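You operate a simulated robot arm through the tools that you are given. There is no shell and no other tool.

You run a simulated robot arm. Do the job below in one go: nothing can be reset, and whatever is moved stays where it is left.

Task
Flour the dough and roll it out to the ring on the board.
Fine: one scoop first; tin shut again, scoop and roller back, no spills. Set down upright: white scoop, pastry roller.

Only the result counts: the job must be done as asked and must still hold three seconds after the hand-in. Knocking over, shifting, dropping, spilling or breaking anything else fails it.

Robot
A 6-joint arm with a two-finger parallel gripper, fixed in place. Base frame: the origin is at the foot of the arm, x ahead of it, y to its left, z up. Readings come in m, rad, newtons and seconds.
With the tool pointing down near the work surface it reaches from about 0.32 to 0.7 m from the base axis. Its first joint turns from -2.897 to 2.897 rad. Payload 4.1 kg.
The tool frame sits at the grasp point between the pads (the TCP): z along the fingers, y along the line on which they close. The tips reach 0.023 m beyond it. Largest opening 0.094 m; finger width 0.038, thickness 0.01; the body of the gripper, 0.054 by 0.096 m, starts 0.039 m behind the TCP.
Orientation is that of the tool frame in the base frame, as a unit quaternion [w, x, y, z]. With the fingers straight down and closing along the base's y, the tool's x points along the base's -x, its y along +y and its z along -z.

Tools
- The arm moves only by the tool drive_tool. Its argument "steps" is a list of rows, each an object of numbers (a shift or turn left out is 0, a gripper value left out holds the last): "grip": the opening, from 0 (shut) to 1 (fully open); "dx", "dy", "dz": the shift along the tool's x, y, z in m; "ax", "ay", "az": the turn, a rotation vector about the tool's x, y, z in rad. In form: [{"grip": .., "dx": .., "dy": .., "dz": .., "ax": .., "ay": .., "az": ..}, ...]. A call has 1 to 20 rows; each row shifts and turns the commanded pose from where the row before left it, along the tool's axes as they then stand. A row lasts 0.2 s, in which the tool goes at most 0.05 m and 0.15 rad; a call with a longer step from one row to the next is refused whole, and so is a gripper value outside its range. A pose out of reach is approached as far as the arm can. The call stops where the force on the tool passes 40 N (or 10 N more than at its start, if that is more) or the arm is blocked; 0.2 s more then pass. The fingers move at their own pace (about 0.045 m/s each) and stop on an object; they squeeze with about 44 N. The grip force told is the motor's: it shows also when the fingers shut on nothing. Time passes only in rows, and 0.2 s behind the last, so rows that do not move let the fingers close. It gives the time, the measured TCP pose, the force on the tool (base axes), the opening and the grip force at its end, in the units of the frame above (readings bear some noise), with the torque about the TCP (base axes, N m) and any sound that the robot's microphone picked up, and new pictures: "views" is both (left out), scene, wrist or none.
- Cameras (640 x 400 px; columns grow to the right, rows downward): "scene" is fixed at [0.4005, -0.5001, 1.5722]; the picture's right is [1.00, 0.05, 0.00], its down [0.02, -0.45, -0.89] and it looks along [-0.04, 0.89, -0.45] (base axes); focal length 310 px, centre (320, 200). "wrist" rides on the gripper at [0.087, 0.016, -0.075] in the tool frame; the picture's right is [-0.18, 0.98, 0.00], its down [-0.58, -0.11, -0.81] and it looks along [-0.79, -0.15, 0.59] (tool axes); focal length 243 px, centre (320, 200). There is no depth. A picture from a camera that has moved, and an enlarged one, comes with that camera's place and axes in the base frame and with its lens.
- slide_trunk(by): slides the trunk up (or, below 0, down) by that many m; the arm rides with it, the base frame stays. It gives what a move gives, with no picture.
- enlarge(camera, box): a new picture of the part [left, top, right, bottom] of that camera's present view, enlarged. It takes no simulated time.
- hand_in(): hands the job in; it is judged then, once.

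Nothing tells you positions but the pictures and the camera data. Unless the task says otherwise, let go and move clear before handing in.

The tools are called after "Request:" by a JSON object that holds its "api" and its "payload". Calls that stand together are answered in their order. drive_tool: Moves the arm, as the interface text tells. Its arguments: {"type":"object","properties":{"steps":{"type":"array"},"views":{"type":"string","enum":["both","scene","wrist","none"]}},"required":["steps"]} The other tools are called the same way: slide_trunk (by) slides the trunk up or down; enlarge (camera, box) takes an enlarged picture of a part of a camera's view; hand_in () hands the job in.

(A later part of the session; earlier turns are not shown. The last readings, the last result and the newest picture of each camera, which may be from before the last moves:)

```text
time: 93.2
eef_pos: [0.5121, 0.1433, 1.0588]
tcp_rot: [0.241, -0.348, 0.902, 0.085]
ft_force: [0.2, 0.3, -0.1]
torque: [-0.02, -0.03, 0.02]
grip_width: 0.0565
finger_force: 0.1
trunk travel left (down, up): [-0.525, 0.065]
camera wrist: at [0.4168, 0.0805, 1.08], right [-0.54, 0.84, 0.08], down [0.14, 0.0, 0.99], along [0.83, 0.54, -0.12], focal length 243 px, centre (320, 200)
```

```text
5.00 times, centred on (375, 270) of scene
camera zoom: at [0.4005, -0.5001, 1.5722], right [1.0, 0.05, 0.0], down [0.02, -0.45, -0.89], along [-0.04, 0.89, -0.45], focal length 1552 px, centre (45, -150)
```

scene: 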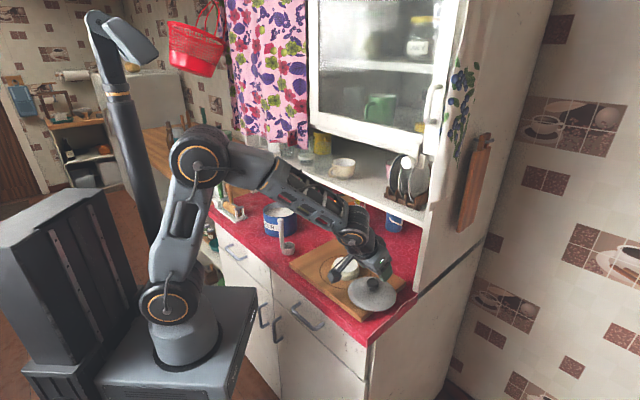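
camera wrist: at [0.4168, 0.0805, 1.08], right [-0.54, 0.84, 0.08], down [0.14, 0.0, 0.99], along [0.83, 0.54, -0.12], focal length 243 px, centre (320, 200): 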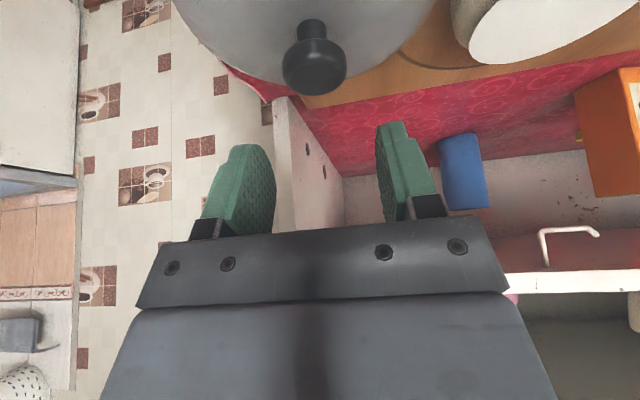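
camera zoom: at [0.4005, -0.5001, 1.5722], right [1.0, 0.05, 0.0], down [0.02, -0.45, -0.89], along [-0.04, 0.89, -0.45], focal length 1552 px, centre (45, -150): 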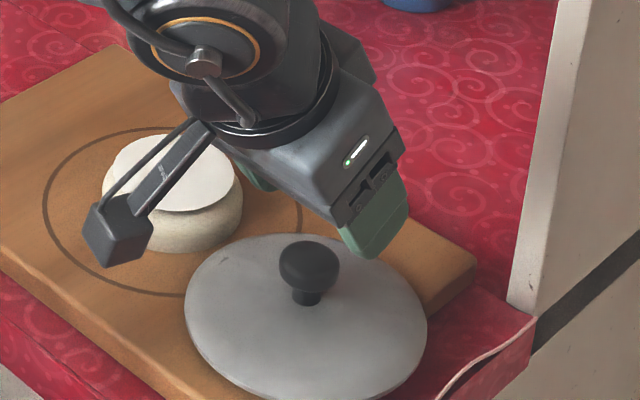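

The wrist camera puts the knob within 3 mm of the TCP line. I'll descend the rest and close on it.

Request:
{"api": "drive_tool", "payload": {"steps": [{"dx": 0.0118, "dy": 0.0003, "dz": 0.0208}, {"dx": 0.0114, "dy": 0.0003, "dz": 0.02}, {}]}}

Request:
{"api": "enlarge", "payload": {"camera": "scene", "box": [340, 230, 410, 310]}}

```text
time: 94.0
eef_pos: [0.5111, 0.1423, 1.0111]
tcp_rot: [0.241, -0.347, 0.902, 0.085]
ft_force: [-0.1, -0.4, -0.1]
torque: [-0.01, 0.0, 0.0]
grip_width: 0.0565
finger_force: 0.1
trunk travel left (down, up): [-0.525, 0.065]
camera wrist: at [0.4157, 0.0798, 1.034], right [-0.54, 0.84, 0.08], down [0.14, 0.0, 0.99], along [0.83, 0.54, -0.12], focal length 243 px, centre (320, 200)
```

scene: 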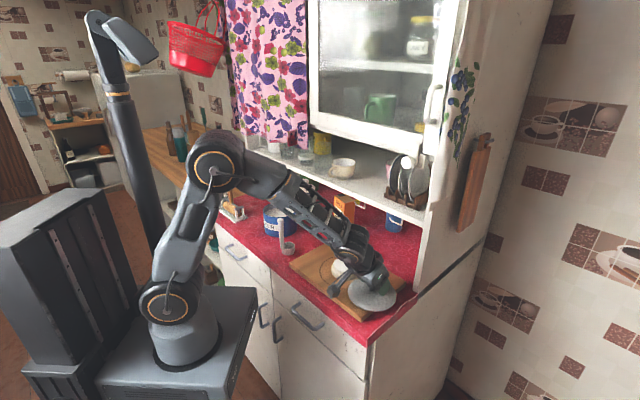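
wrist: 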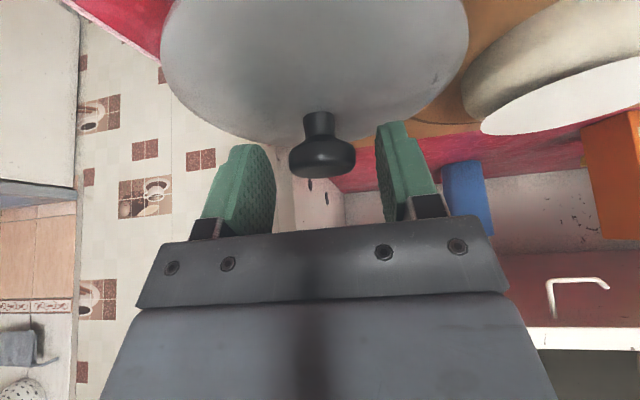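

```text
5.00 times, centred on (375, 270) of scene
camera zoom: at [0.4005, -0.5001, 1.5722], right [1.0, 0.05, 0.0], down [0.02, -0.45, -0.89], along [-0.04, 0.89, -0.45], focal length 1552 px, centre (45, -150)
```

zoom: 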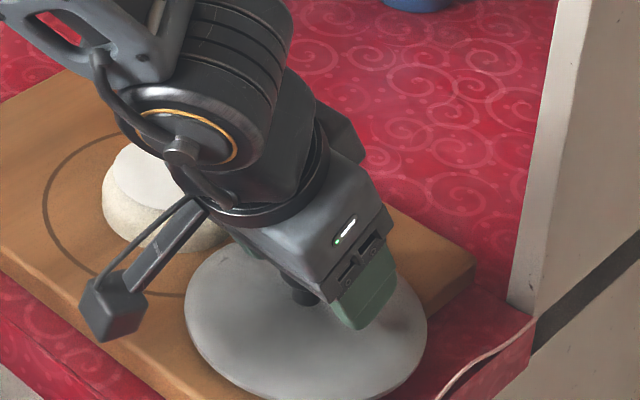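

The knob head is between the pads, so I'll close.

Request:
{"api": "drive_tool", "payload": {"steps": [{"grip": 0.0}, {}, {}, {}]}}

```text
time: 95.0
eef_pos: [0.5105, 0.1425, 1.0125]
tcp_rot: [0.242, -0.347, 0.902, 0.087]
ft_force: [0.2, -0.1, -0.1]
torque: [0.01, -0.02, -0.02]
grip_width: 0.0301
finger_force: 43.8
trunk travel left (down, up): [-0.525, 0.065]
camera wrist: at [0.4157, 0.0799, 1.0342], right [-0.54, 0.84, 0.08], down [0.14, 0.0, 0.99], along [0.83, 0.54, -0.12], focal length 243 px, centre (320, 200)
```

scene: 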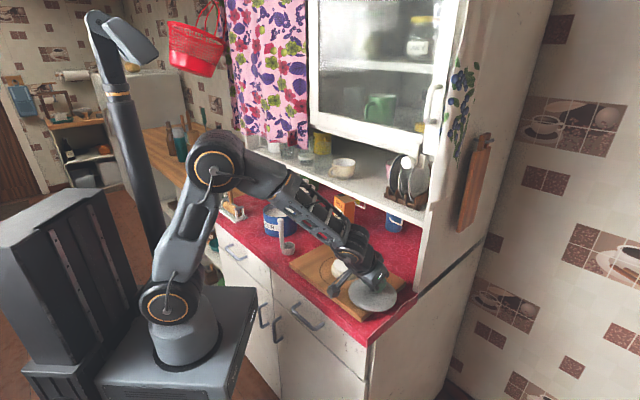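
wrist: 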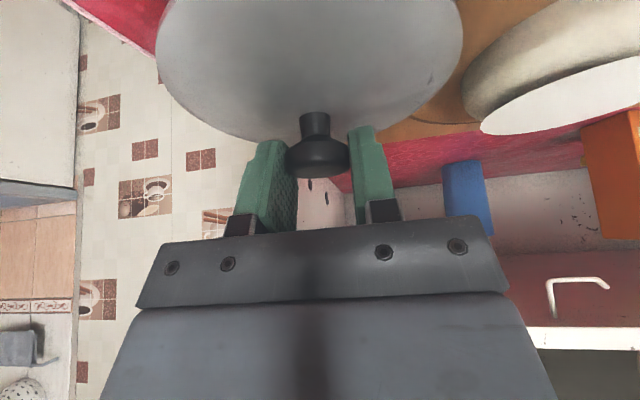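

Gripped at 30 mm. I'll lift the lid straight up off the board.

Request:
{"api": "drive_tool", "payload": {"steps": [{"dx": -0.0049, "dy": -0.0001, "dz": -0.0087}, {"dx": -0.0099, "dy": -0.0003, "dz": -0.0174}, {"dx": -0.0158, "dy": -0.0005, "dz": -0.0278}, {"dx": -0.0158, "dy": -0.0005, "dz": -0.0278}, {"dx": -0.0158, "dy": -0.0005, "dz": -0.0278}, {"dx": -0.0158, "dy": -0.0005, "dz": -0.0278}, {}]}}

Request:
{"api": "enlarge", "payload": {"camera": "scene", "box": [310, 180, 430, 310]}}

```text
time: 96.5
eef_pos: [0.5079, 0.1431, 1.1738]
tcp_rot: [0.241, -0.348, 0.902, 0.087]
ft_force: [-0.3, -0.2, -0.8]
torque: [0.05, -0.01, 0.01]
grip_width: 0.0303
finger_force: 43.8
trunk travel left (down, up): [-0.525, 0.065]
camera wrist: at [0.4132, 0.08, 1.1954], right [-0.54, 0.84, 0.08], down [0.14, 0.0, 0.99], along [0.83, 0.54, -0.12], focal length 243 px, centre (320, 200)
```

scene: 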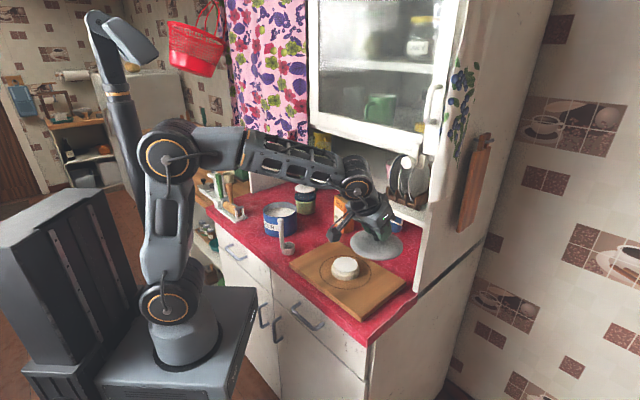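
wrist: 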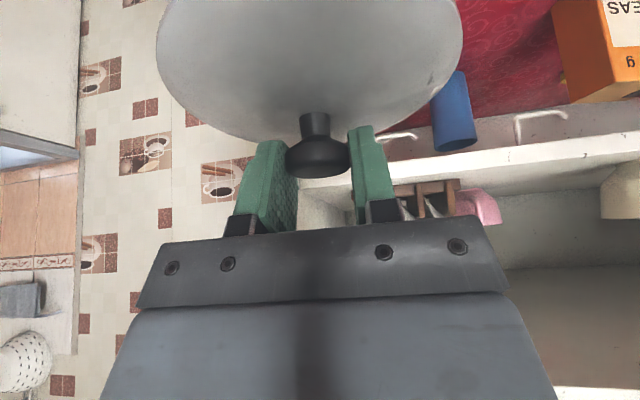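

```text
3.08 times, centred on (370, 245) of scene
camera zoom: at [0.4005, -0.5001, 1.5722], right [1.0, 0.05, 0.0], down [0.02, -0.45, -0.89], along [-0.04, 0.89, -0.45], focal length 955 px, centre (166, 62)
```

zoom: 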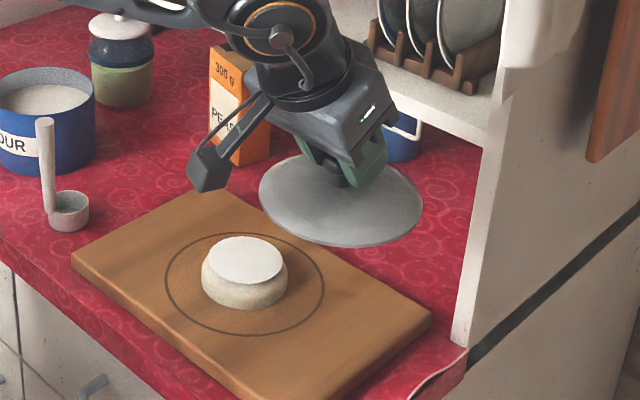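

The lid is up and level. I'll carry it left above the counter to the tin.

Request:
{"api": "drive_tool", "payload": {"steps": [{"dx": -0.0005, "dy": 0.025}, {"dx": -0.0008, "dy": 0.0375}, {"dx": -0.0008, "dy": 0.0375}, {"dx": -0.0008, "dy": 0.0375}, {"dx": -0.0008, "dy": 0.0375}, {"dx": -0.0008, "dy": 0.0375}, {"dx": -0.0008, "dy": 0.0375}, {"dx": -0.0008, "dy": 0.0375}, {"dx": -0.0008, "dy": 0.0375}, {"dx": -0.0008, "dy": 0.0375}, {"dx": -0.0008, "dy": 0.0375}, {"dx": -0.0008, "dy": 0.0375}, {"dx": -0.0006, "dy": 0.033, "dz": -0.0017}, {}]}}

Request:
{"api": "enlarge", "payload": {"camera": "scene", "box": [220, 150, 340, 250]}}

```text
time: 99.5
eef_pos: [0.2038, 0.5017, 1.1746]
tcp_rot: [0.242, -0.347, 0.902, 0.085]
ft_force: [0.2, -0.3, -0.8]
torque: [-0.01, 0.0, -0.02]
grip_width: 0.0303
finger_force: 43.8
trunk travel left (down, up): [-0.525, 0.065]
camera wrist: at [0.1081, 0.4375, 1.1965], right [-0.54, 0.84, 0.08], down [0.14, 0.0, 0.99], along [0.83, 0.54, -0.12], focal length 243 px, centre (320, 200)
```

scene: 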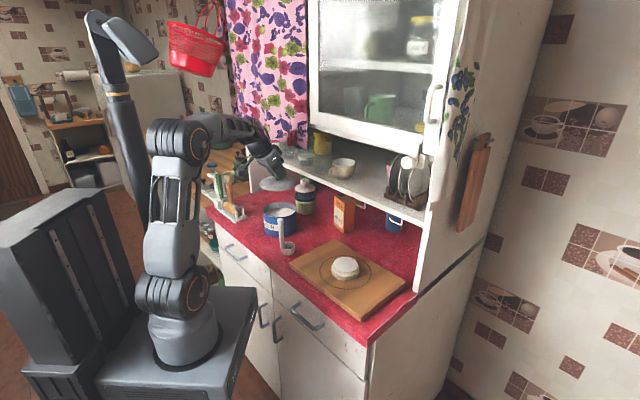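
wrist: 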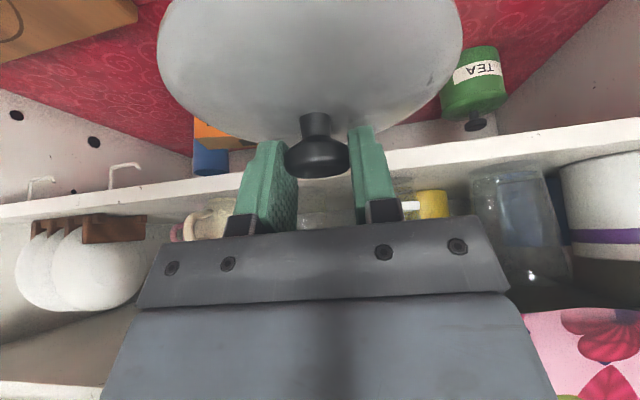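

```text
4.00 times, centred on (280, 200) of scene
camera zoom: at [0.4005, -0.5001, 1.5722], right [1.0, 0.05, 0.0], down [0.02, -0.45, -0.89], along [-0.04, 0.89, -0.45], focal length 1242 px, centre (480, 200)
```

zoom: 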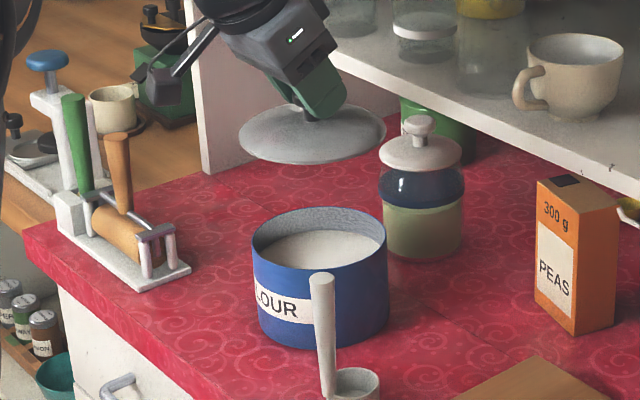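

The lid is over the tin, in line with its original seat. I'll lower it to just above the rim and check.

Request:
{"api": "drive_tool", "payload": {"steps": [{"dx": 0.0123, "dy": 0.0003, "dz": 0.0216}, {"dx": 0.0123, "dy": 0.0003, "dz": 0.0216}, {"dx": 0.0123, "dy": 0.0003, "dz": 0.0216}, {}], "views": "scene"}}

Request:
{"api": "drive_tool", "payload": {"steps": [{}], "views": "none"}}

Request:
{"api": "enlarge", "payload": {"camera": "scene", "box": [245, 165, 315, 245]}}

```text
time: 100.5
eef_pos: [0.2027, 0.5003, 1.0994]
tcp_rot: [0.242, -0.347, 0.902, 0.086]
ft_force: [0.0, 0.3, -1.2]
torque: [-0.02, -0.03, 0.03]
grip_width: 0.0303
finger_force: 43.8
trunk travel left (down, up): [-0.525, 0.065]
```

scene: 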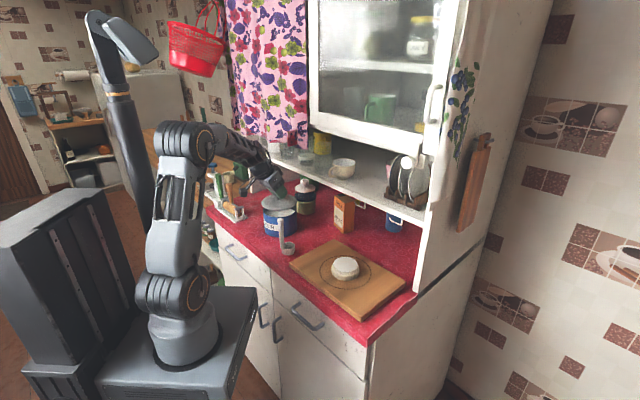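

```text
time: 101.0
eef_pos: [0.2021, 0.5006, 1.0995]
tcp_rot: [0.241, -0.348, 0.902, 0.086]
ft_force: [0.7, -0.1, -1.0]
torque: [0.0, 0.03, -0.02]
grip_width: 0.03
finger_force: 43.8
trunk travel left (down, up): [-0.525, 0.065]
```

```text
5.00 times, centred on (280, 205) of scene
camera zoom: at [0.4005, -0.5001, 1.5722], right [1.0, 0.05, 0.0], down [0.02, -0.45, -0.89], along [-0.04, 0.89, -0.45], focal length 1552 px, centre (520, 175)
```

zoom: 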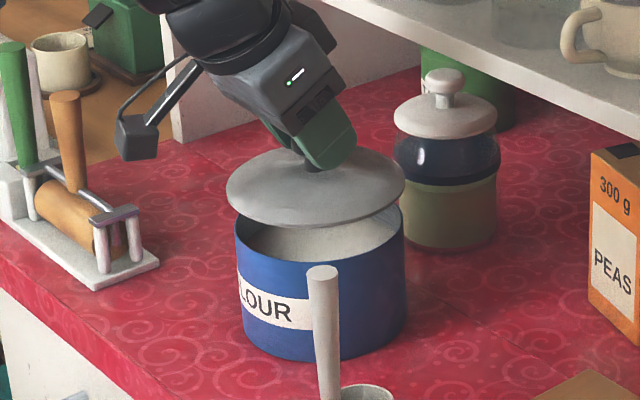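

The lid is concentric with the tin to within a couple of millimetres. I'll lower it slowly and watch the force.

Request:
{"api": "drive_tool", "payload": {"steps": [{"dx": 0.0054, "dz": 0.0095}, {"dx": 0.0025, "dz": 0.0043}, {"dx": 0.002, "dz": 0.0035}, {}], "views": "none"}}

```text
time: 102.0
eef_pos: [0.2036, 0.4986, 1.0783]
tcp_rot: [0.242, -0.347, 0.902, 0.086]
ft_force: [-0.1, -0.8, -0.8]
torque: [0.01, -0.01, 0.03]
grip_width: 0.0301
finger_force: 43.8
trunk travel left (down, up): [-0.525, 0.065]
```

There's no resistance and the lip is going in. I'll continue to the seat.

Request:
{"api": "drive_tool", "payload": {"steps": [{"dx": 0.0015, "dz": 0.0026}, {"dx": 0.0012, "dz": 0.0022}, {"dx": 0.001, "dz": 0.0017}, {}], "views": "scene"}}

Request:
{"api": "enlarge", "payload": {"camera": "scene", "box": [245, 165, 315, 245]}}

```text
time: 103.0
eef_pos: [0.2024, 0.4981, 1.0718]
tcp_rot: [0.242, -0.347, 0.902, 0.087]
ft_force: [0.3, 1.4, 8.0]
torque: [-0.42, -0.1, 0.04]
grip_width: 0.0299
finger_force: 44.4
trunk travel left (down, up): [-0.525, 0.065]
```

scene: 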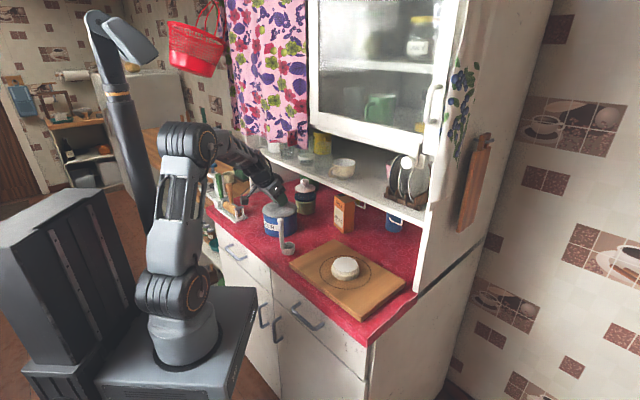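

```text
5.00 times, centred on (280, 205) of scene
camera zoom: at [0.4005, -0.5001, 1.5722], right [1.0, 0.05, 0.0], down [0.02, -0.45, -0.89], along [-0.04, 0.89, -0.45], focal length 1552 px, centre (520, 175)
```

zoom: 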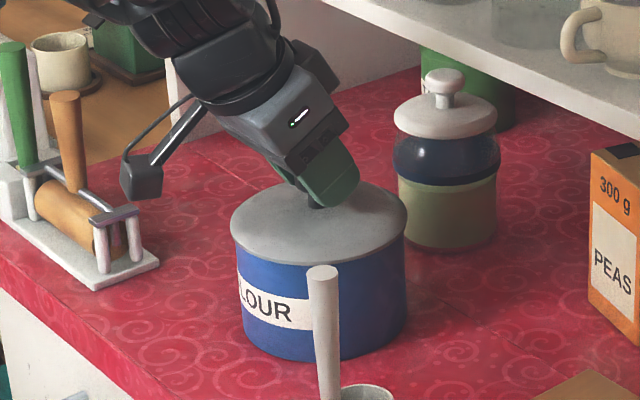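

The lid has seated at the expected height. I'll open and back off along the tool axis.

Request:
{"api": "drive_tool", "payload": {"steps": [{"grip": 0.4}, {"grip": 0.6}, {}, {"dz": -0.02}, {"dz": -0.03}, {"dz": -0.03}, {}]}}

Request:
{"api": "enlarge", "payload": {"camera": "scene", "box": [245, 165, 315, 245]}}

```text
time: 104.5
eef_pos: [0.1733, 0.4705, 1.139]
tcp_rot: [0.243, -0.347, 0.902, 0.086]
ft_force: [1.2, 0.2, -0.3]
torque: [0.02, 0.02, -0.03]
grip_width: 0.0563
finger_force: 0.0
trunk travel left (down, up): [-0.525, 0.065]
camera wrist: at [0.0786, 0.4089, 1.1612], right [-0.54, 0.84, 0.08], down [0.14, 0.0, 0.99], along [0.83, 0.54, -0.12], focal length 243 px, centre (320, 200)
```

scene: 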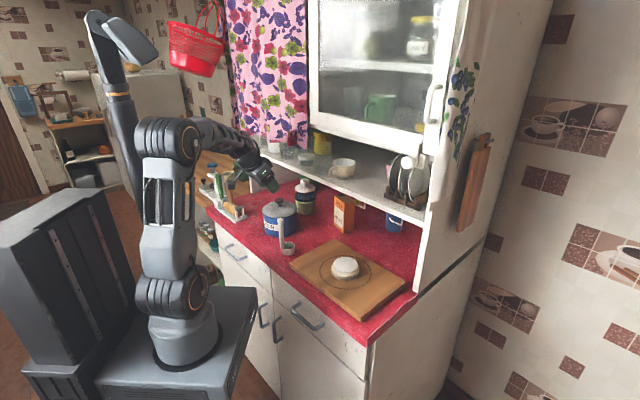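
wrist: 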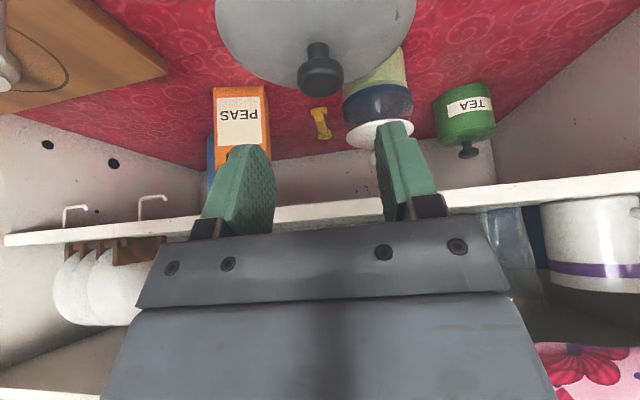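

```text
5.00 times, centred on (280, 205) of scene
camera zoom: at [0.4005, -0.5001, 1.5722], right [1.0, 0.05, 0.0], down [0.02, -0.45, -0.89], along [-0.04, 0.89, -0.45], focal length 1552 px, centre (520, 175)
```

zoom: 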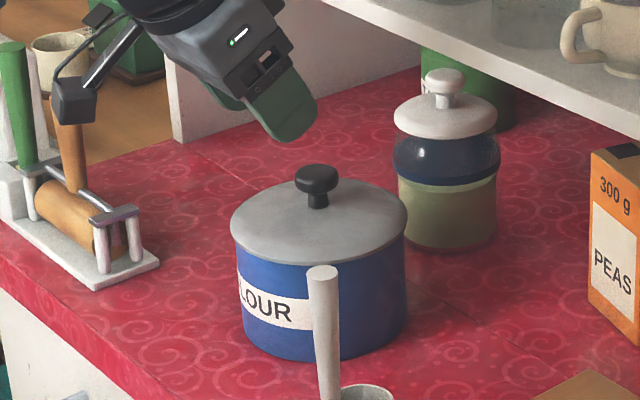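

The tin is shut. Next is the roller: its wooden handle stands near (−0.012, 0.602) with the top at z≈1.074. I'll move above it.

Request:
{"api": "drive_tool", "payload": {"steps": [{"grip": 0.7, "dx": 0.007, "dy": 0.037, "dz": -0.0045}, {"dx": 0.007, "dy": 0.037, "dz": -0.0045}, {"dx": 0.007, "dy": 0.037, "dz": -0.0045}, {"dx": 0.007, "dy": 0.037, "dz": -0.0045}, {"dx": 0.007, "dy": 0.037, "dz": -0.0045}, {"dx": 0.007, "dy": 0.037, "dz": -0.0045}, {}]}}

Request:
{"api": "enlarge", "payload": {"camera": "wrist", "box": [200, 0, 520, 200]}}

Request:
{"api": "enlarge", "payload": {"camera": "scene", "box": [190, 150, 270, 230]}}

```text
time: 106.2
eef_pos: [-0.0137, 0.606, 1.1418]
tcp_rot: [0.242, -0.347, 0.902, 0.086]
ft_force: [-0.1, 0.4, -0.2]
torque: [-0.03, 0.01, 0.02]
grip_width: 0.0657
finger_force: 0.1
trunk travel left (down, up): [-0.525, 0.065]
camera wrist: at [-0.109, 0.5433, 1.1642], right [-0.54, 0.84, 0.08], down [0.14, 0.0, 0.99], along [0.83, 0.54, -0.12], focal length 243 px, centre (320, 200)
```

scene: 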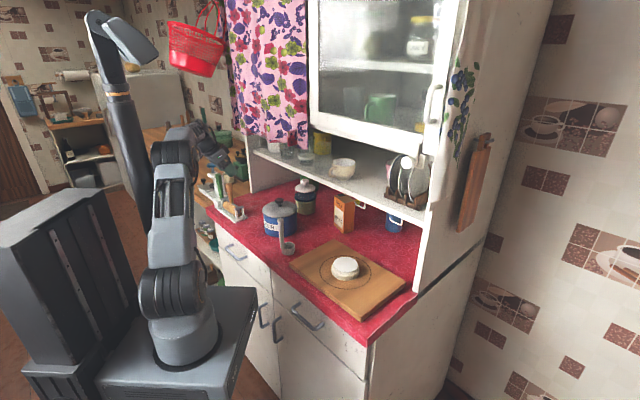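
wrist: 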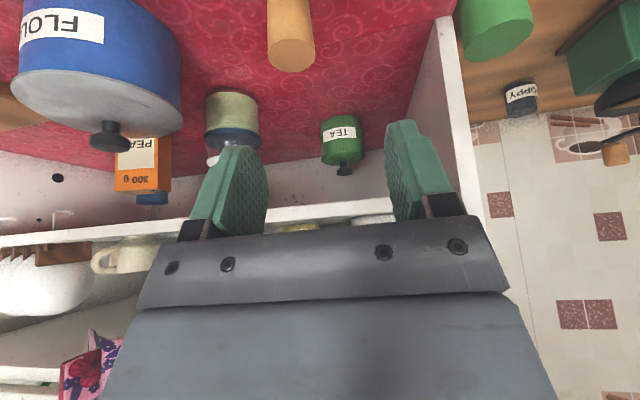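

```text
2.00 times, centred on (360, 100) of wrist
camera zoom: at [-0.109, 0.5433, 1.1642], right [-0.54, 0.84, 0.08], down [0.14, 0.0, 0.99], along [0.83, 0.54, -0.12], focal length 485 px, centre (240, 400)
```

zoom: 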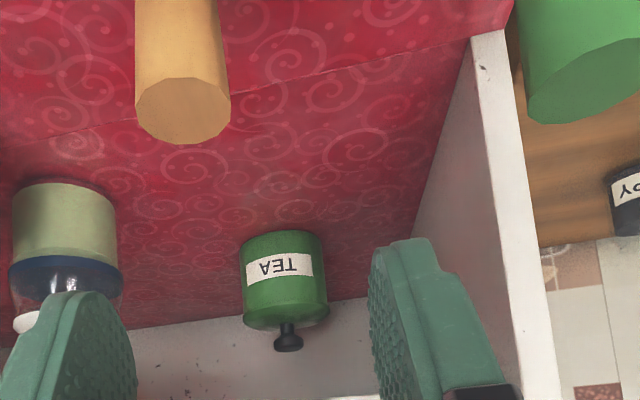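

```text
5.00 times, centred on (230, 190) of scene
camera zoom: at [0.4005, -0.5001, 1.5722], right [1.0, 0.05, 0.0], down [0.02, -0.45, -0.89], along [-0.04, 0.89, -0.45], focal length 1552 px, centre (770, 250)
```

zoom: 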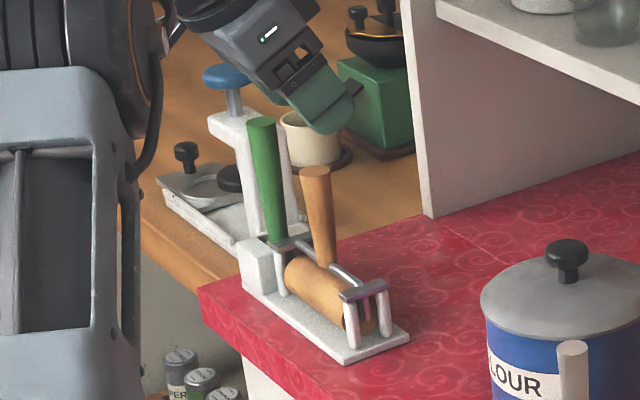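

The handle top is just a few millimetres off. I'll correct and descend around it in two stages.

Request:
{"api": "drive_tool", "payload": {"steps": [{"dx": 0.0124, "dy": -0.003, "dz": 0.0218}, {"dx": 0.0123, "dy": -0.0025, "dz": 0.0217}, {}]}}

Request:
{"api": "enlarge", "payload": {"camera": "scene", "box": [190, 150, 270, 230]}}

```text
time: 107.0
eef_pos: [-0.0089, 0.6013, 1.0916]
tcp_rot: [0.241, -0.346, 0.903, 0.086]
ft_force: [-1.1, 0.1, -0.6]
torque: [-0.01, -0.02, 0.0]
grip_width: 0.0659
finger_force: 0.0
trunk travel left (down, up): [-0.525, 0.065]
camera wrist: at [-0.1051, 0.5382, 1.1134], right [-0.54, 0.84, 0.08], down [0.14, 0.0, 0.99], along [0.83, 0.54, -0.12], focal length 243 px, centre (320, 200)
```

scene: 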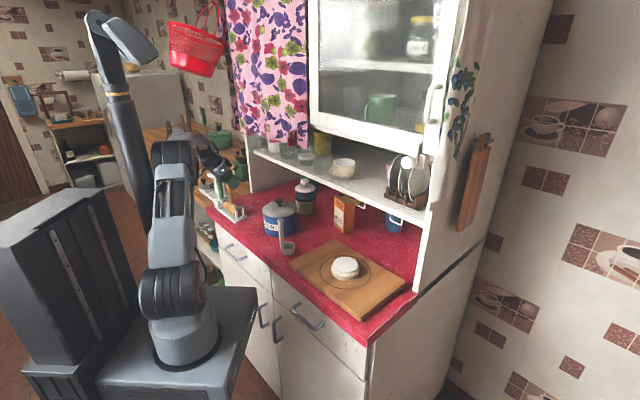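
wrist: 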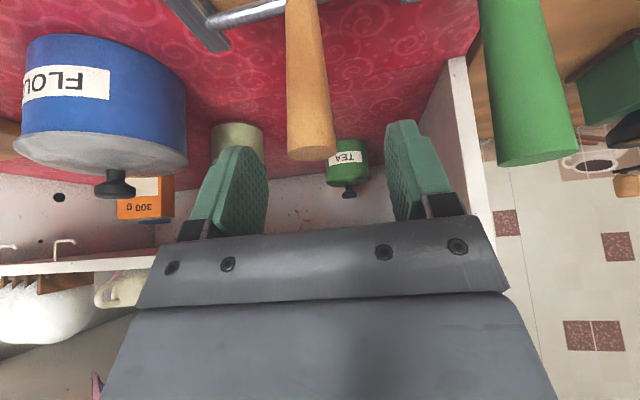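

```text
5.00 times, centred on (230, 190) of scene
camera zoom: at [0.4005, -0.5001, 1.5722], right [1.0, 0.05, 0.0], down [0.02, -0.45, -0.89], along [-0.04, 0.89, -0.45], focal length 1552 px, centre (770, 250)
```

zoom: 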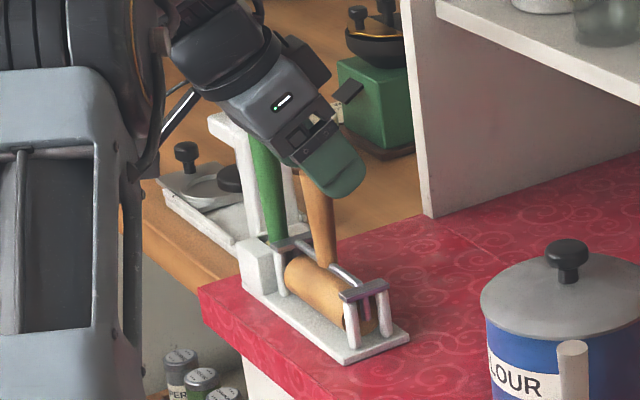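

The handle is between the open fingers. I'll go down the remaining 4.5 cm and close.

Request:
{"api": "drive_tool", "payload": {"steps": [{"dx": 0.0124, "dz": 0.0188}, {"dx": 0.0124, "dz": 0.0188}, {}]}}

Request:
{"api": "enlarge", "payload": {"camera": "scene", "box": [190, 150, 270, 230]}}

```text
time: 107.8
eef_pos: [-0.0123, 0.5973, 1.047]
tcp_rot: [0.242, -0.347, 0.902, 0.086]
ft_force: [0.7, -0.3, 0.4]
torque: [0.02, -0.02, 0.01]
grip_width: 0.0658
finger_force: 0.1
trunk travel left (down, up): [-0.525, 0.065]
camera wrist: at [-0.1058, 0.5351, 1.069], right [-0.54, 0.84, 0.08], down [0.14, 0.0, 0.99], along [0.83, 0.54, -0.12], focal length 243 px, centre (320, 200)
```

scene: 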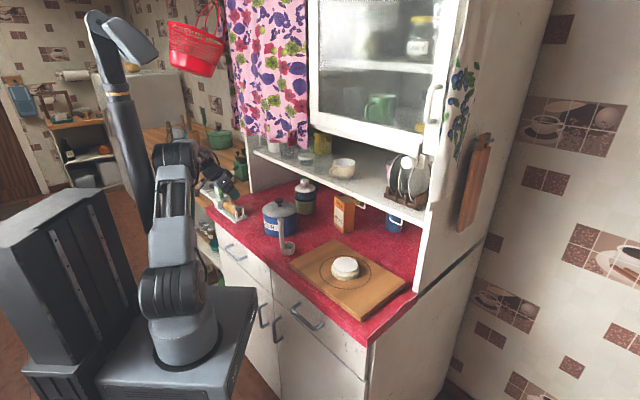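
wrist: 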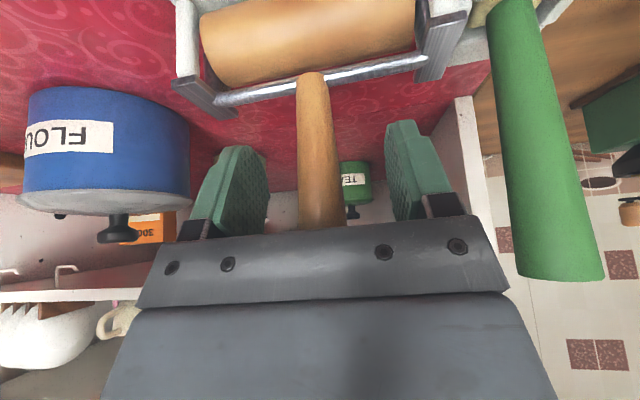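

```text
5.00 times, centred on (230, 190) of scene
camera zoom: at [0.4005, -0.5001, 1.5722], right [1.0, 0.05, 0.0], down [0.02, -0.45, -0.89], along [-0.04, 0.89, -0.45], focal length 1552 px, centre (770, 250)
```

zoom: 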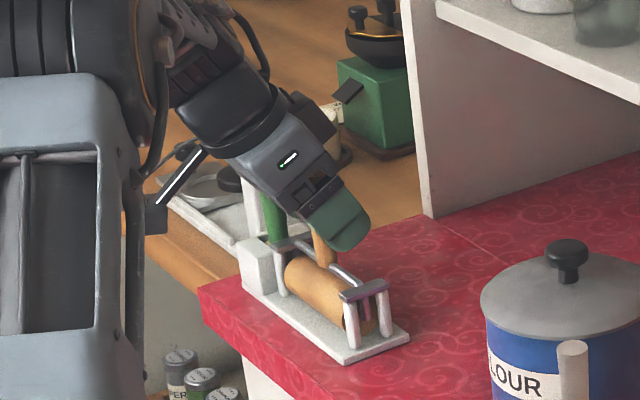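

The handle runs squarely between the pads at the TCP. I'll close on it.

Request:
{"api": "drive_tool", "payload": {"steps": [{"grip": 0.0}, {}, {}, {}, {}, {}]}}

Request:
{"api": "enlarge", "payload": {"camera": "scene", "box": [190, 150, 270, 230]}}

```text
time: 109.2
eef_pos: [-0.0099, 0.5972, 1.0467]
tcp_rot: [0.241, -0.347, 0.902, 0.086]
ft_force: [-1.2, 1.3, 2.6]
torque: [0.35, 0.3, -0.04]
grip_width: 0.0252
finger_force: 44.6
trunk travel left (down, up): [-0.525, 0.065]
camera wrist: at [-0.106, 0.5352, 1.0696], right [-0.54, 0.84, 0.08], down [0.14, 0.0, 0.99], along [0.83, 0.54, -0.12], focal length 243 px, centre (320, 200)
```

scene: 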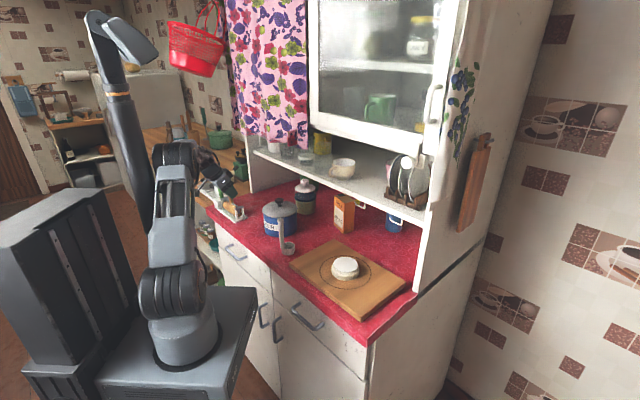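
wrist: 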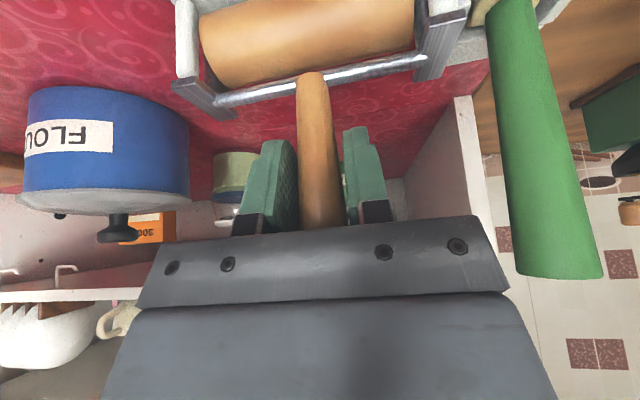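

```text
5.00 times, centred on (230, 190) of scene
camera zoom: at [0.4005, -0.5001, 1.5722], right [1.0, 0.05, 0.0], down [0.02, -0.45, -0.89], along [-0.04, 0.89, -0.45], focal length 1552 px, centre (770, 250)
```

zoom: 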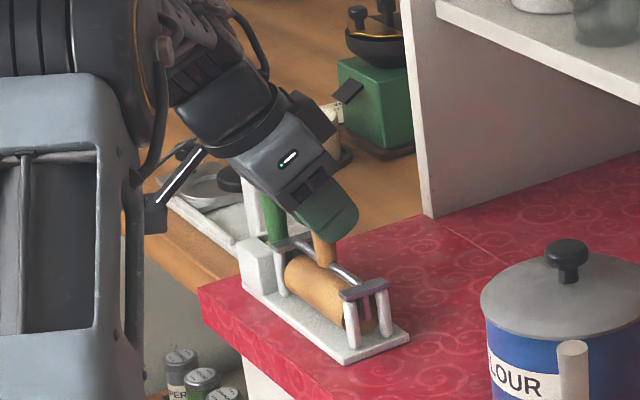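

The roller handle is gripped. I'll lift straight up slowly out of the rack.

Request:
{"api": "drive_tool", "payload": {"steps": [{"dx": -0.0049, "dy": -0.0001, "dz": -0.0087}, {"dx": -0.0049, "dy": -0.0001, "dz": -0.0087}, {"dx": -0.0099, "dy": -0.0003, "dz": -0.0174}, {"dx": -0.0099, "dy": -0.0003, "dz": -0.0174}, {"dx": -0.0099, "dy": -0.0003, "dz": -0.0174}, {}]}}

Request:
{"api": "enlarge", "payload": {"camera": "scene", "box": [190, 140, 270, 230]}}

```text
time: 110.5
eef_pos: [-0.0104, 0.5974, 1.1242]
tcp_rot: [0.242, -0.347, 0.902, 0.085]
ft_force: [0.7, 0.3, -1.5]
torque: [0.02, 0.04, 0.02]
grip_width: 0.0253
finger_force: 43.9
trunk travel left (down, up): [-0.525, 0.065]
camera wrist: at [-0.1062, 0.5351, 1.1462], right [-0.54, 0.84, 0.08], down [0.14, 0.0, 0.99], along [0.83, 0.54, -0.12], focal length 243 px, centre (320, 200)
```

scene: 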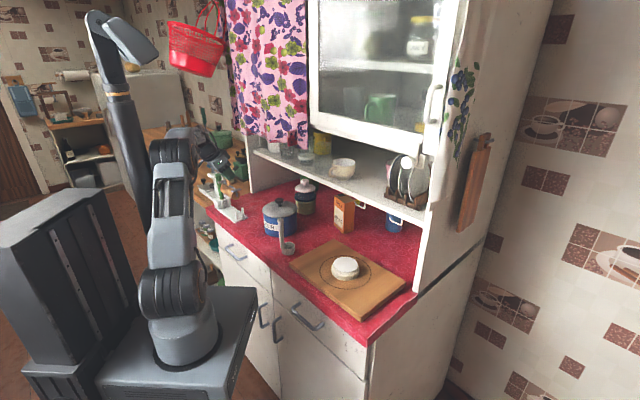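
wrist: 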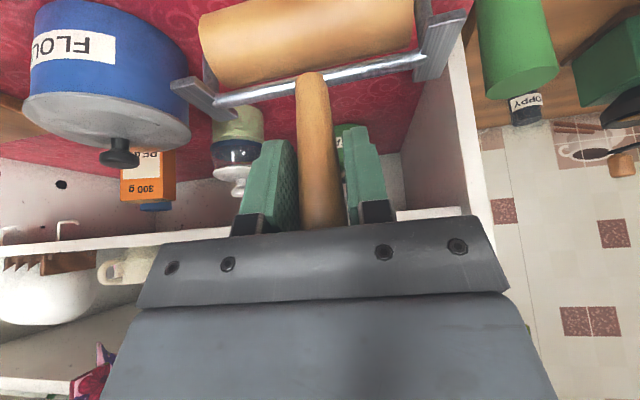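

```text
4.44 times, centred on (230, 185) of scene
camera zoom: at [0.4005, -0.5001, 1.5722], right [1.0, 0.05, 0.0], down [0.02, -0.45, -0.89], along [-0.04, 0.89, -0.45], focal length 1380 px, centre (720, 267)
```

zoom: 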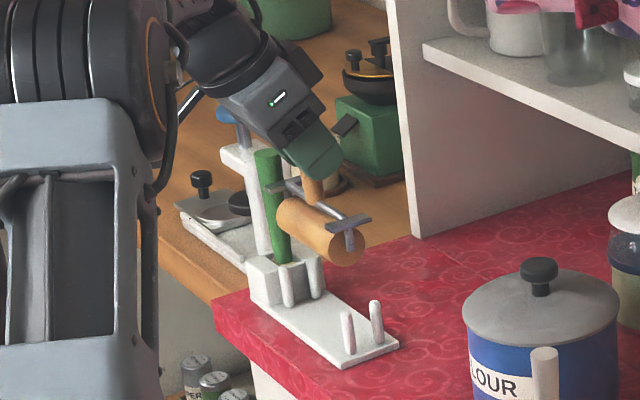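

The roller is out: a barrel with T-shaped end bars that rest on the rack's posts. I'll raise it above the tin's knob height and carry it over to the board.

Request:
{"api": "drive_tool", "payload": {"steps": [{"dx": -0.0188, "dy": -0.0006, "dz": -0.0331}, {"dx": -0.0188, "dy": -0.0006, "dz": -0.0331}, {"dx": -0.002, "dy": -0.0384, "dz": 0.0017}, {"dx": -0.002, "dy": -0.0384, "dz": 0.0017}, {"dx": -0.002, "dy": -0.0384, "dz": 0.0017}, {"dx": -0.002, "dy": -0.0384, "dz": 0.0017}, {"dx": -0.002, "dy": -0.0384, "dz": 0.0017}, {"dx": -0.002, "dy": -0.0384, "dz": 0.0017}, {"dx": -0.002, "dy": -0.0384, "dz": 0.0017}, {"dx": -0.002, "dy": -0.0384, "dz": 0.0017}, {"dx": -0.002, "dy": -0.0384, "dz": 0.0017}, {"dx": -0.002, "dy": -0.0384, "dz": 0.0017}, {}], "views": "scene"}}

```text
time: 113.3
eef_pos: [0.2663, 0.3253, 1.1996]
tcp_rot: [0.242, -0.347, 0.902, 0.087]
ft_force: [-0.9, -0.4, -1.9]
torque: [0.03, 0.0, 0.01]
grip_width: 0.0254
finger_force: 44.1
trunk travel left (down, up): [-0.525, 0.065]
```

scene: 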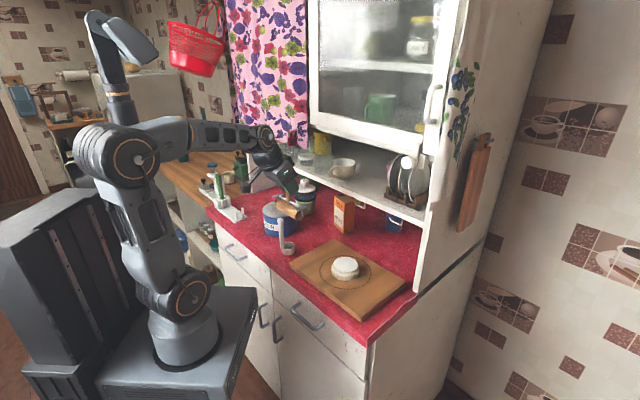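

Going well and nothing was touched. I'll continue to above the dough.

Request:
{"api": "drive_tool", "payload": {"steps": [{"dx": -0.0115, "dy": -0.0355, "dz": 0.0071}, {"dx": -0.0115, "dy": -0.0355, "dz": 0.0071}, {"dx": -0.0115, "dy": -0.0355, "dz": 0.0071}, {"dx": -0.0115, "dy": -0.0355, "dz": 0.0071}, {"dx": -0.0115, "dy": -0.0355, "dz": 0.0071}, {}]}}

Request:
{"api": "enlarge", "payload": {"camera": "scene", "box": [290, 190, 410, 310]}}

```text
time: 114.8
eef_pos: [0.4357, 0.2384, 1.1979]
tcp_rot: [0.241, -0.348, 0.902, 0.087]
ft_force: [0.8, -0.1, -2.2]
torque: [-0.01, -0.02, 0.01]
grip_width: 0.0251
finger_force: 43.8
trunk travel left (down, up): [-0.525, 0.065]
camera wrist: at [0.3404, 0.1757, 1.2198], right [-0.54, 0.84, 0.08], down [0.14, 0.0, 0.99], along [0.83, 0.54, -0.12], focal length 243 px, centre (320, 200)
```

scene: 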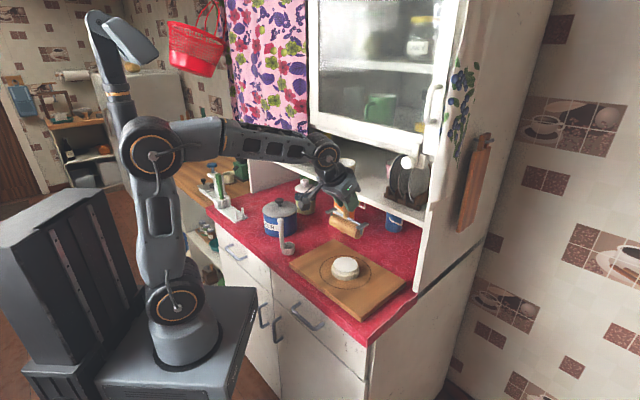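
wrist: 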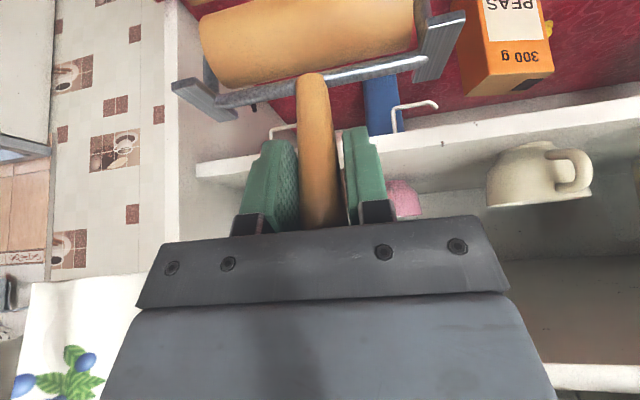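

```text
3.33 times, centred on (350, 250) of scene
camera zoom: at [0.4005, -0.5001, 1.5722], right [1.0, 0.05, 0.0], down [0.02, -0.45, -0.89], along [-0.04, 0.89, -0.45], focal length 1035 px, centre (220, 33)
```

zoom: 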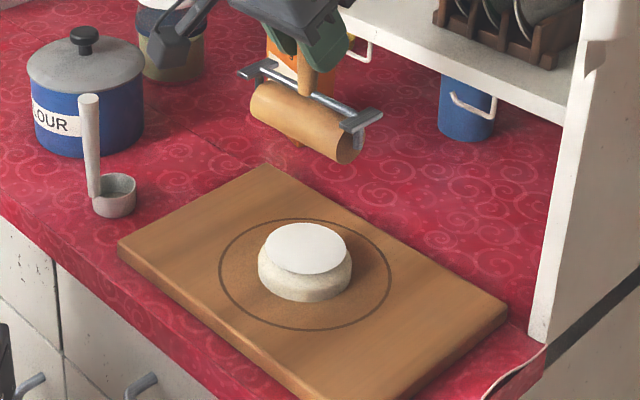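

The roller is over the dough, and the camera and arm positions agree well here. I'll centre it on the ring and lower it to just above the dough.

Request:
{"api": "drive_tool", "payload": {"steps": [{"dx": 0.0108, "dy": 0.0017, "dz": 0.0249}, {"dx": 0.0108, "dy": 0.0017, "dz": 0.0249}, {"dx": 0.0108, "dy": 0.0017, "dz": 0.0249}, {"dx": 0.0107, "dy": 0.0018, "dz": 0.025}, {}]}}

Request:
{"api": "enlarge", "payload": {"camera": "scene", "box": [300, 210, 400, 310]}}

```text
time: 116.0
eef_pos: [0.4389, 0.2546, 1.0933]
tcp_rot: [0.241, -0.347, 0.902, 0.085]
ft_force: [-0.4, -0.1, -2.2]
torque: [-0.02, 0.0, 0.01]
grip_width: 0.0253
finger_force: 44.1
trunk travel left (down, up): [-0.525, 0.065]
camera wrist: at [0.3449, 0.1907, 1.1141], right [-0.54, 0.84, 0.08], down [0.14, 0.0, 0.99], along [0.83, 0.54, -0.12], focal length 243 px, centre (320, 200)
```

scene: 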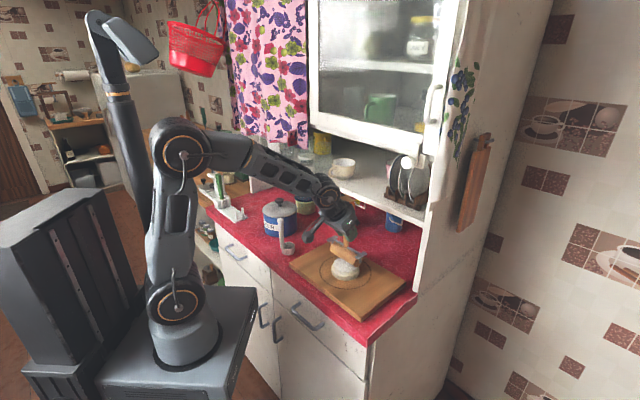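
wrist: 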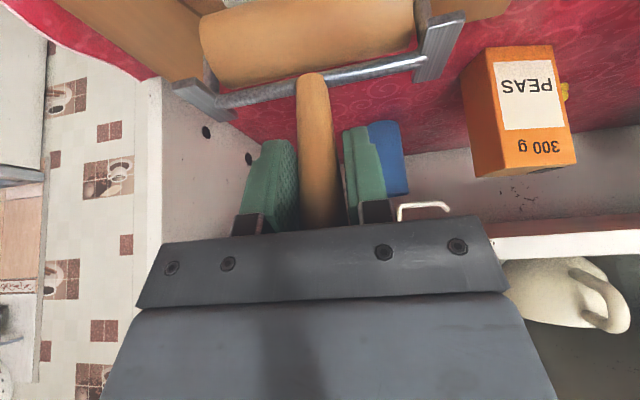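

```text
4.00 times, centred on (350, 260) of scene
camera zoom: at [0.4005, -0.5001, 1.5722], right [1.0, 0.05, 0.0], down [0.02, -0.45, -0.89], along [-0.04, 0.89, -0.45], focal length 1242 px, centre (200, -40)
```

zoom: 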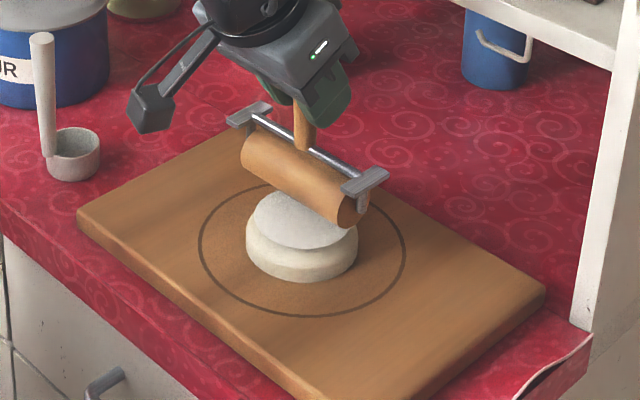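

The barrel is centred over the dough. I'll lower it gently until it makes contact.

Request:
{"api": "drive_tool", "payload": {"steps": [{"dx": 0.003, "dz": 0.0052}, {"dx": 0.002, "dz": 0.0035}, {}], "views": "none"}}

Request:
{"api": "drive_tool", "payload": {"steps": [{"dx": 0.002, "dz": 0.0035}, {}], "views": "none"}}

```text
time: 116.8
eef_pos: [0.4402, 0.253, 1.0842]
tcp_rot: [0.243, -0.346, 0.902, 0.086]
ft_force: [1.6, -1.8, 3.5]
torque: [0.03, 0.02, 0.02]
grip_width: 0.0256
finger_force: 43.6
trunk travel left (down, up): [-0.525, 0.065]
```

```text
time: 117.3
eef_pos: [0.4388, 0.2527, 1.0837]
tcp_rot: [0.246, -0.345, 0.901, 0.086]
ft_force: [1.2, -1.9, 33.0]
torque: [0.64, 0.56, 0.03]
grip_width: 0.0253
finger_force: 44.2
trunk travel left (down, up): [-0.525, 0.065]
```

The barrel is pressing on the dough at 33 N. I'll ease off a little and make a first forward roll, watching force and shape.

Request:
{"api": "drive_tool", "payload": {"steps": [{"dx": -0.0007, "dz": -0.0013}, {"dx": -0.0087, "dy": 0.0004, "dz": 0.0049}, {"dx": -0.0087, "dy": 0.0004, "dz": 0.0049}, {"dx": -0.0087, "dy": 0.0004, "dz": 0.0049}], "views": "scene"}}

Request:
{"api": "enlarge", "payload": {"camera": "scene", "box": [300, 210, 400, 310]}}

```text
time: 118.3
eef_pos: [0.4594, 0.2731, 1.0829]
tcp_rot: [0.243, -0.348, 0.902, 0.086]
ft_force: [2.7, -2.3, 21.7]
torque: [0.0, -0.13, -0.01]
grip_width: 0.0253
finger_force: 43.9
trunk travel left (down, up): [-0.525, 0.065]
```

scene: 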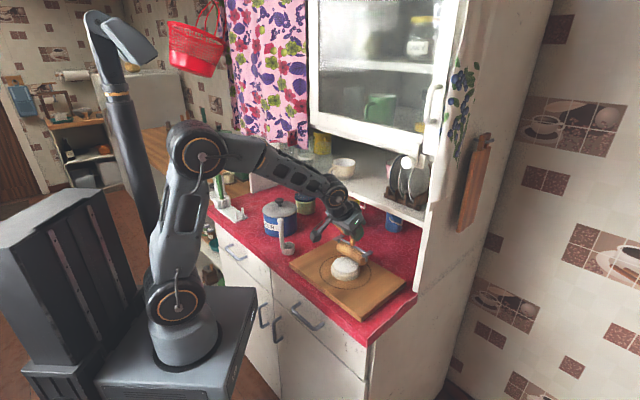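

```text
4.00 times, centred on (350, 260) of scene
camera zoom: at [0.4005, -0.5001, 1.5722], right [1.0, 0.05, 0.0], down [0.02, -0.45, -0.89], along [-0.04, 0.89, -0.45], focal length 1242 px, centre (200, -40)
```

zoom: 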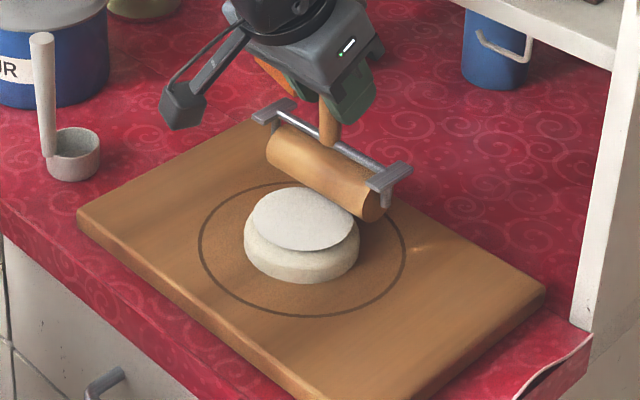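

The dough is already spreading slightly. I'll roll back through the centre and keep the pressure moderate.

Request:
{"api": "drive_tool", "payload": {"steps": [{"dx": 0.0124, "dy": -0.0006, "dz": -0.0065}, {"dx": 0.0124, "dy": -0.0006, "dz": -0.0065}, {"dx": 0.0124, "dy": -0.0006, "dz": -0.0065}, {"dx": 0.0124, "dy": -0.0006, "dz": -0.0065}], "views": "scene"}}

Request:
{"api": "enlarge", "payload": {"camera": "scene", "box": [300, 210, 400, 310]}}

```text
time: 119.3
eef_pos: [0.4208, 0.2344, 1.0826]
tcp_rot: [0.242, -0.347, 0.902, 0.086]
ft_force: [3.4, -3.5, 18.7]
torque: [0.1, 0.11, 0.0]
grip_width: 0.0253
finger_force: 44.3
trunk travel left (down, up): [-0.525, 0.065]
```

scene: 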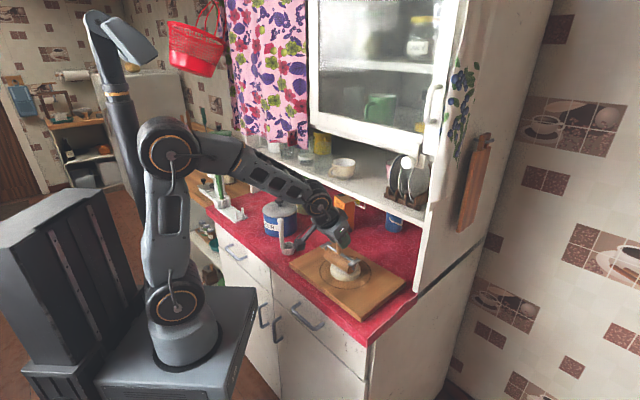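

```text
4.00 times, centred on (350, 260) of scene
camera zoom: at [0.4005, -0.5001, 1.5722], right [1.0, 0.05, 0.0], down [0.02, -0.45, -0.89], along [-0.04, 0.89, -0.45], focal length 1242 px, centre (200, -40)
```

zoom: 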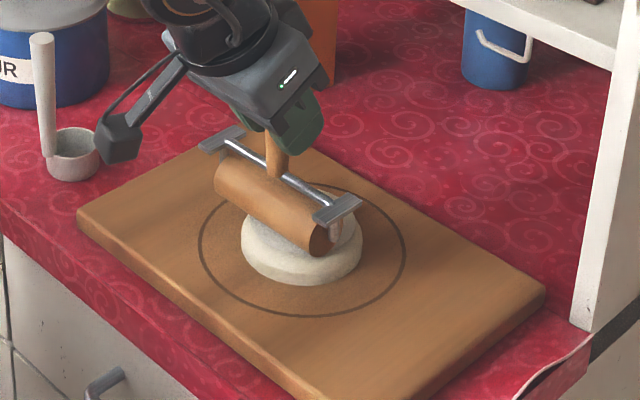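

It's working: the dough is wider, about 120 px against a ring of 207 px. I'll continue with a full forward and back pass.

Request:
{"api": "drive_tool", "payload": {"steps": [{"dx": -0.0122, "dy": 0.0006, "dz": 0.0073}, {"dx": -0.0122, "dy": 0.0006, "dz": 0.0073}, {"dx": -0.0122, "dy": 0.0006, "dz": 0.0073}, {"dx": -0.0122, "dy": 0.0006, "dz": 0.0073}, {"dx": 0.0126, "dy": -0.0006, "dz": -0.0068}, {"dx": 0.0126, "dy": -0.0006, "dz": -0.0068}, {"dx": 0.0126, "dy": -0.0006, "dz": -0.0068}, {"dx": 0.0126, "dy": -0.0006, "dz": -0.0068}], "views": "scene"}}

Request:
{"api": "enlarge", "payload": {"camera": "scene", "box": [300, 210, 400, 310]}}

```text
time: 121.2
eef_pos: [0.4211, 0.2344, 1.0772]
tcp_rot: [0.244, -0.347, 0.902, 0.087]
ft_force: [0.5, -0.6, 25.7]
torque: [0.62, 0.58, 0.01]
grip_width: 0.0256
finger_force: 44.4
trunk travel left (down, up): [-0.525, 0.065]
```

scene: 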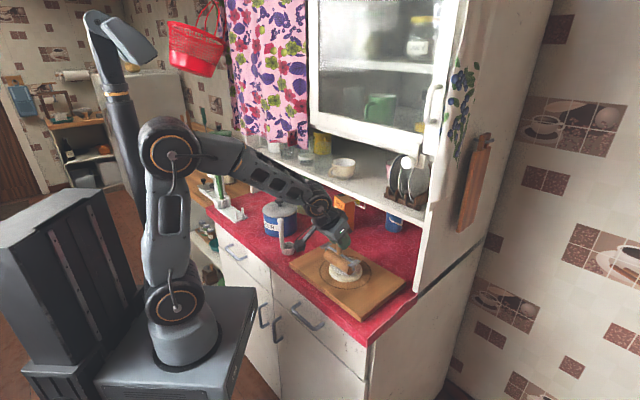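

```text
4.00 times, centred on (350, 260) of scene
camera zoom: at [0.4005, -0.5001, 1.5722], right [1.0, 0.05, 0.0], down [0.02, -0.45, -0.89], along [-0.04, 0.89, -0.45], focal length 1242 px, centre (200, -40)
```

zoom: 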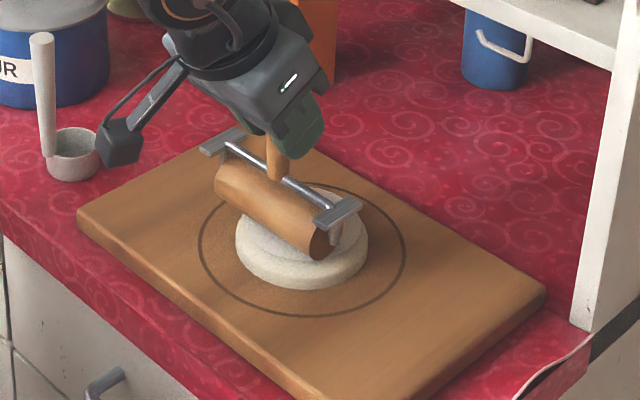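

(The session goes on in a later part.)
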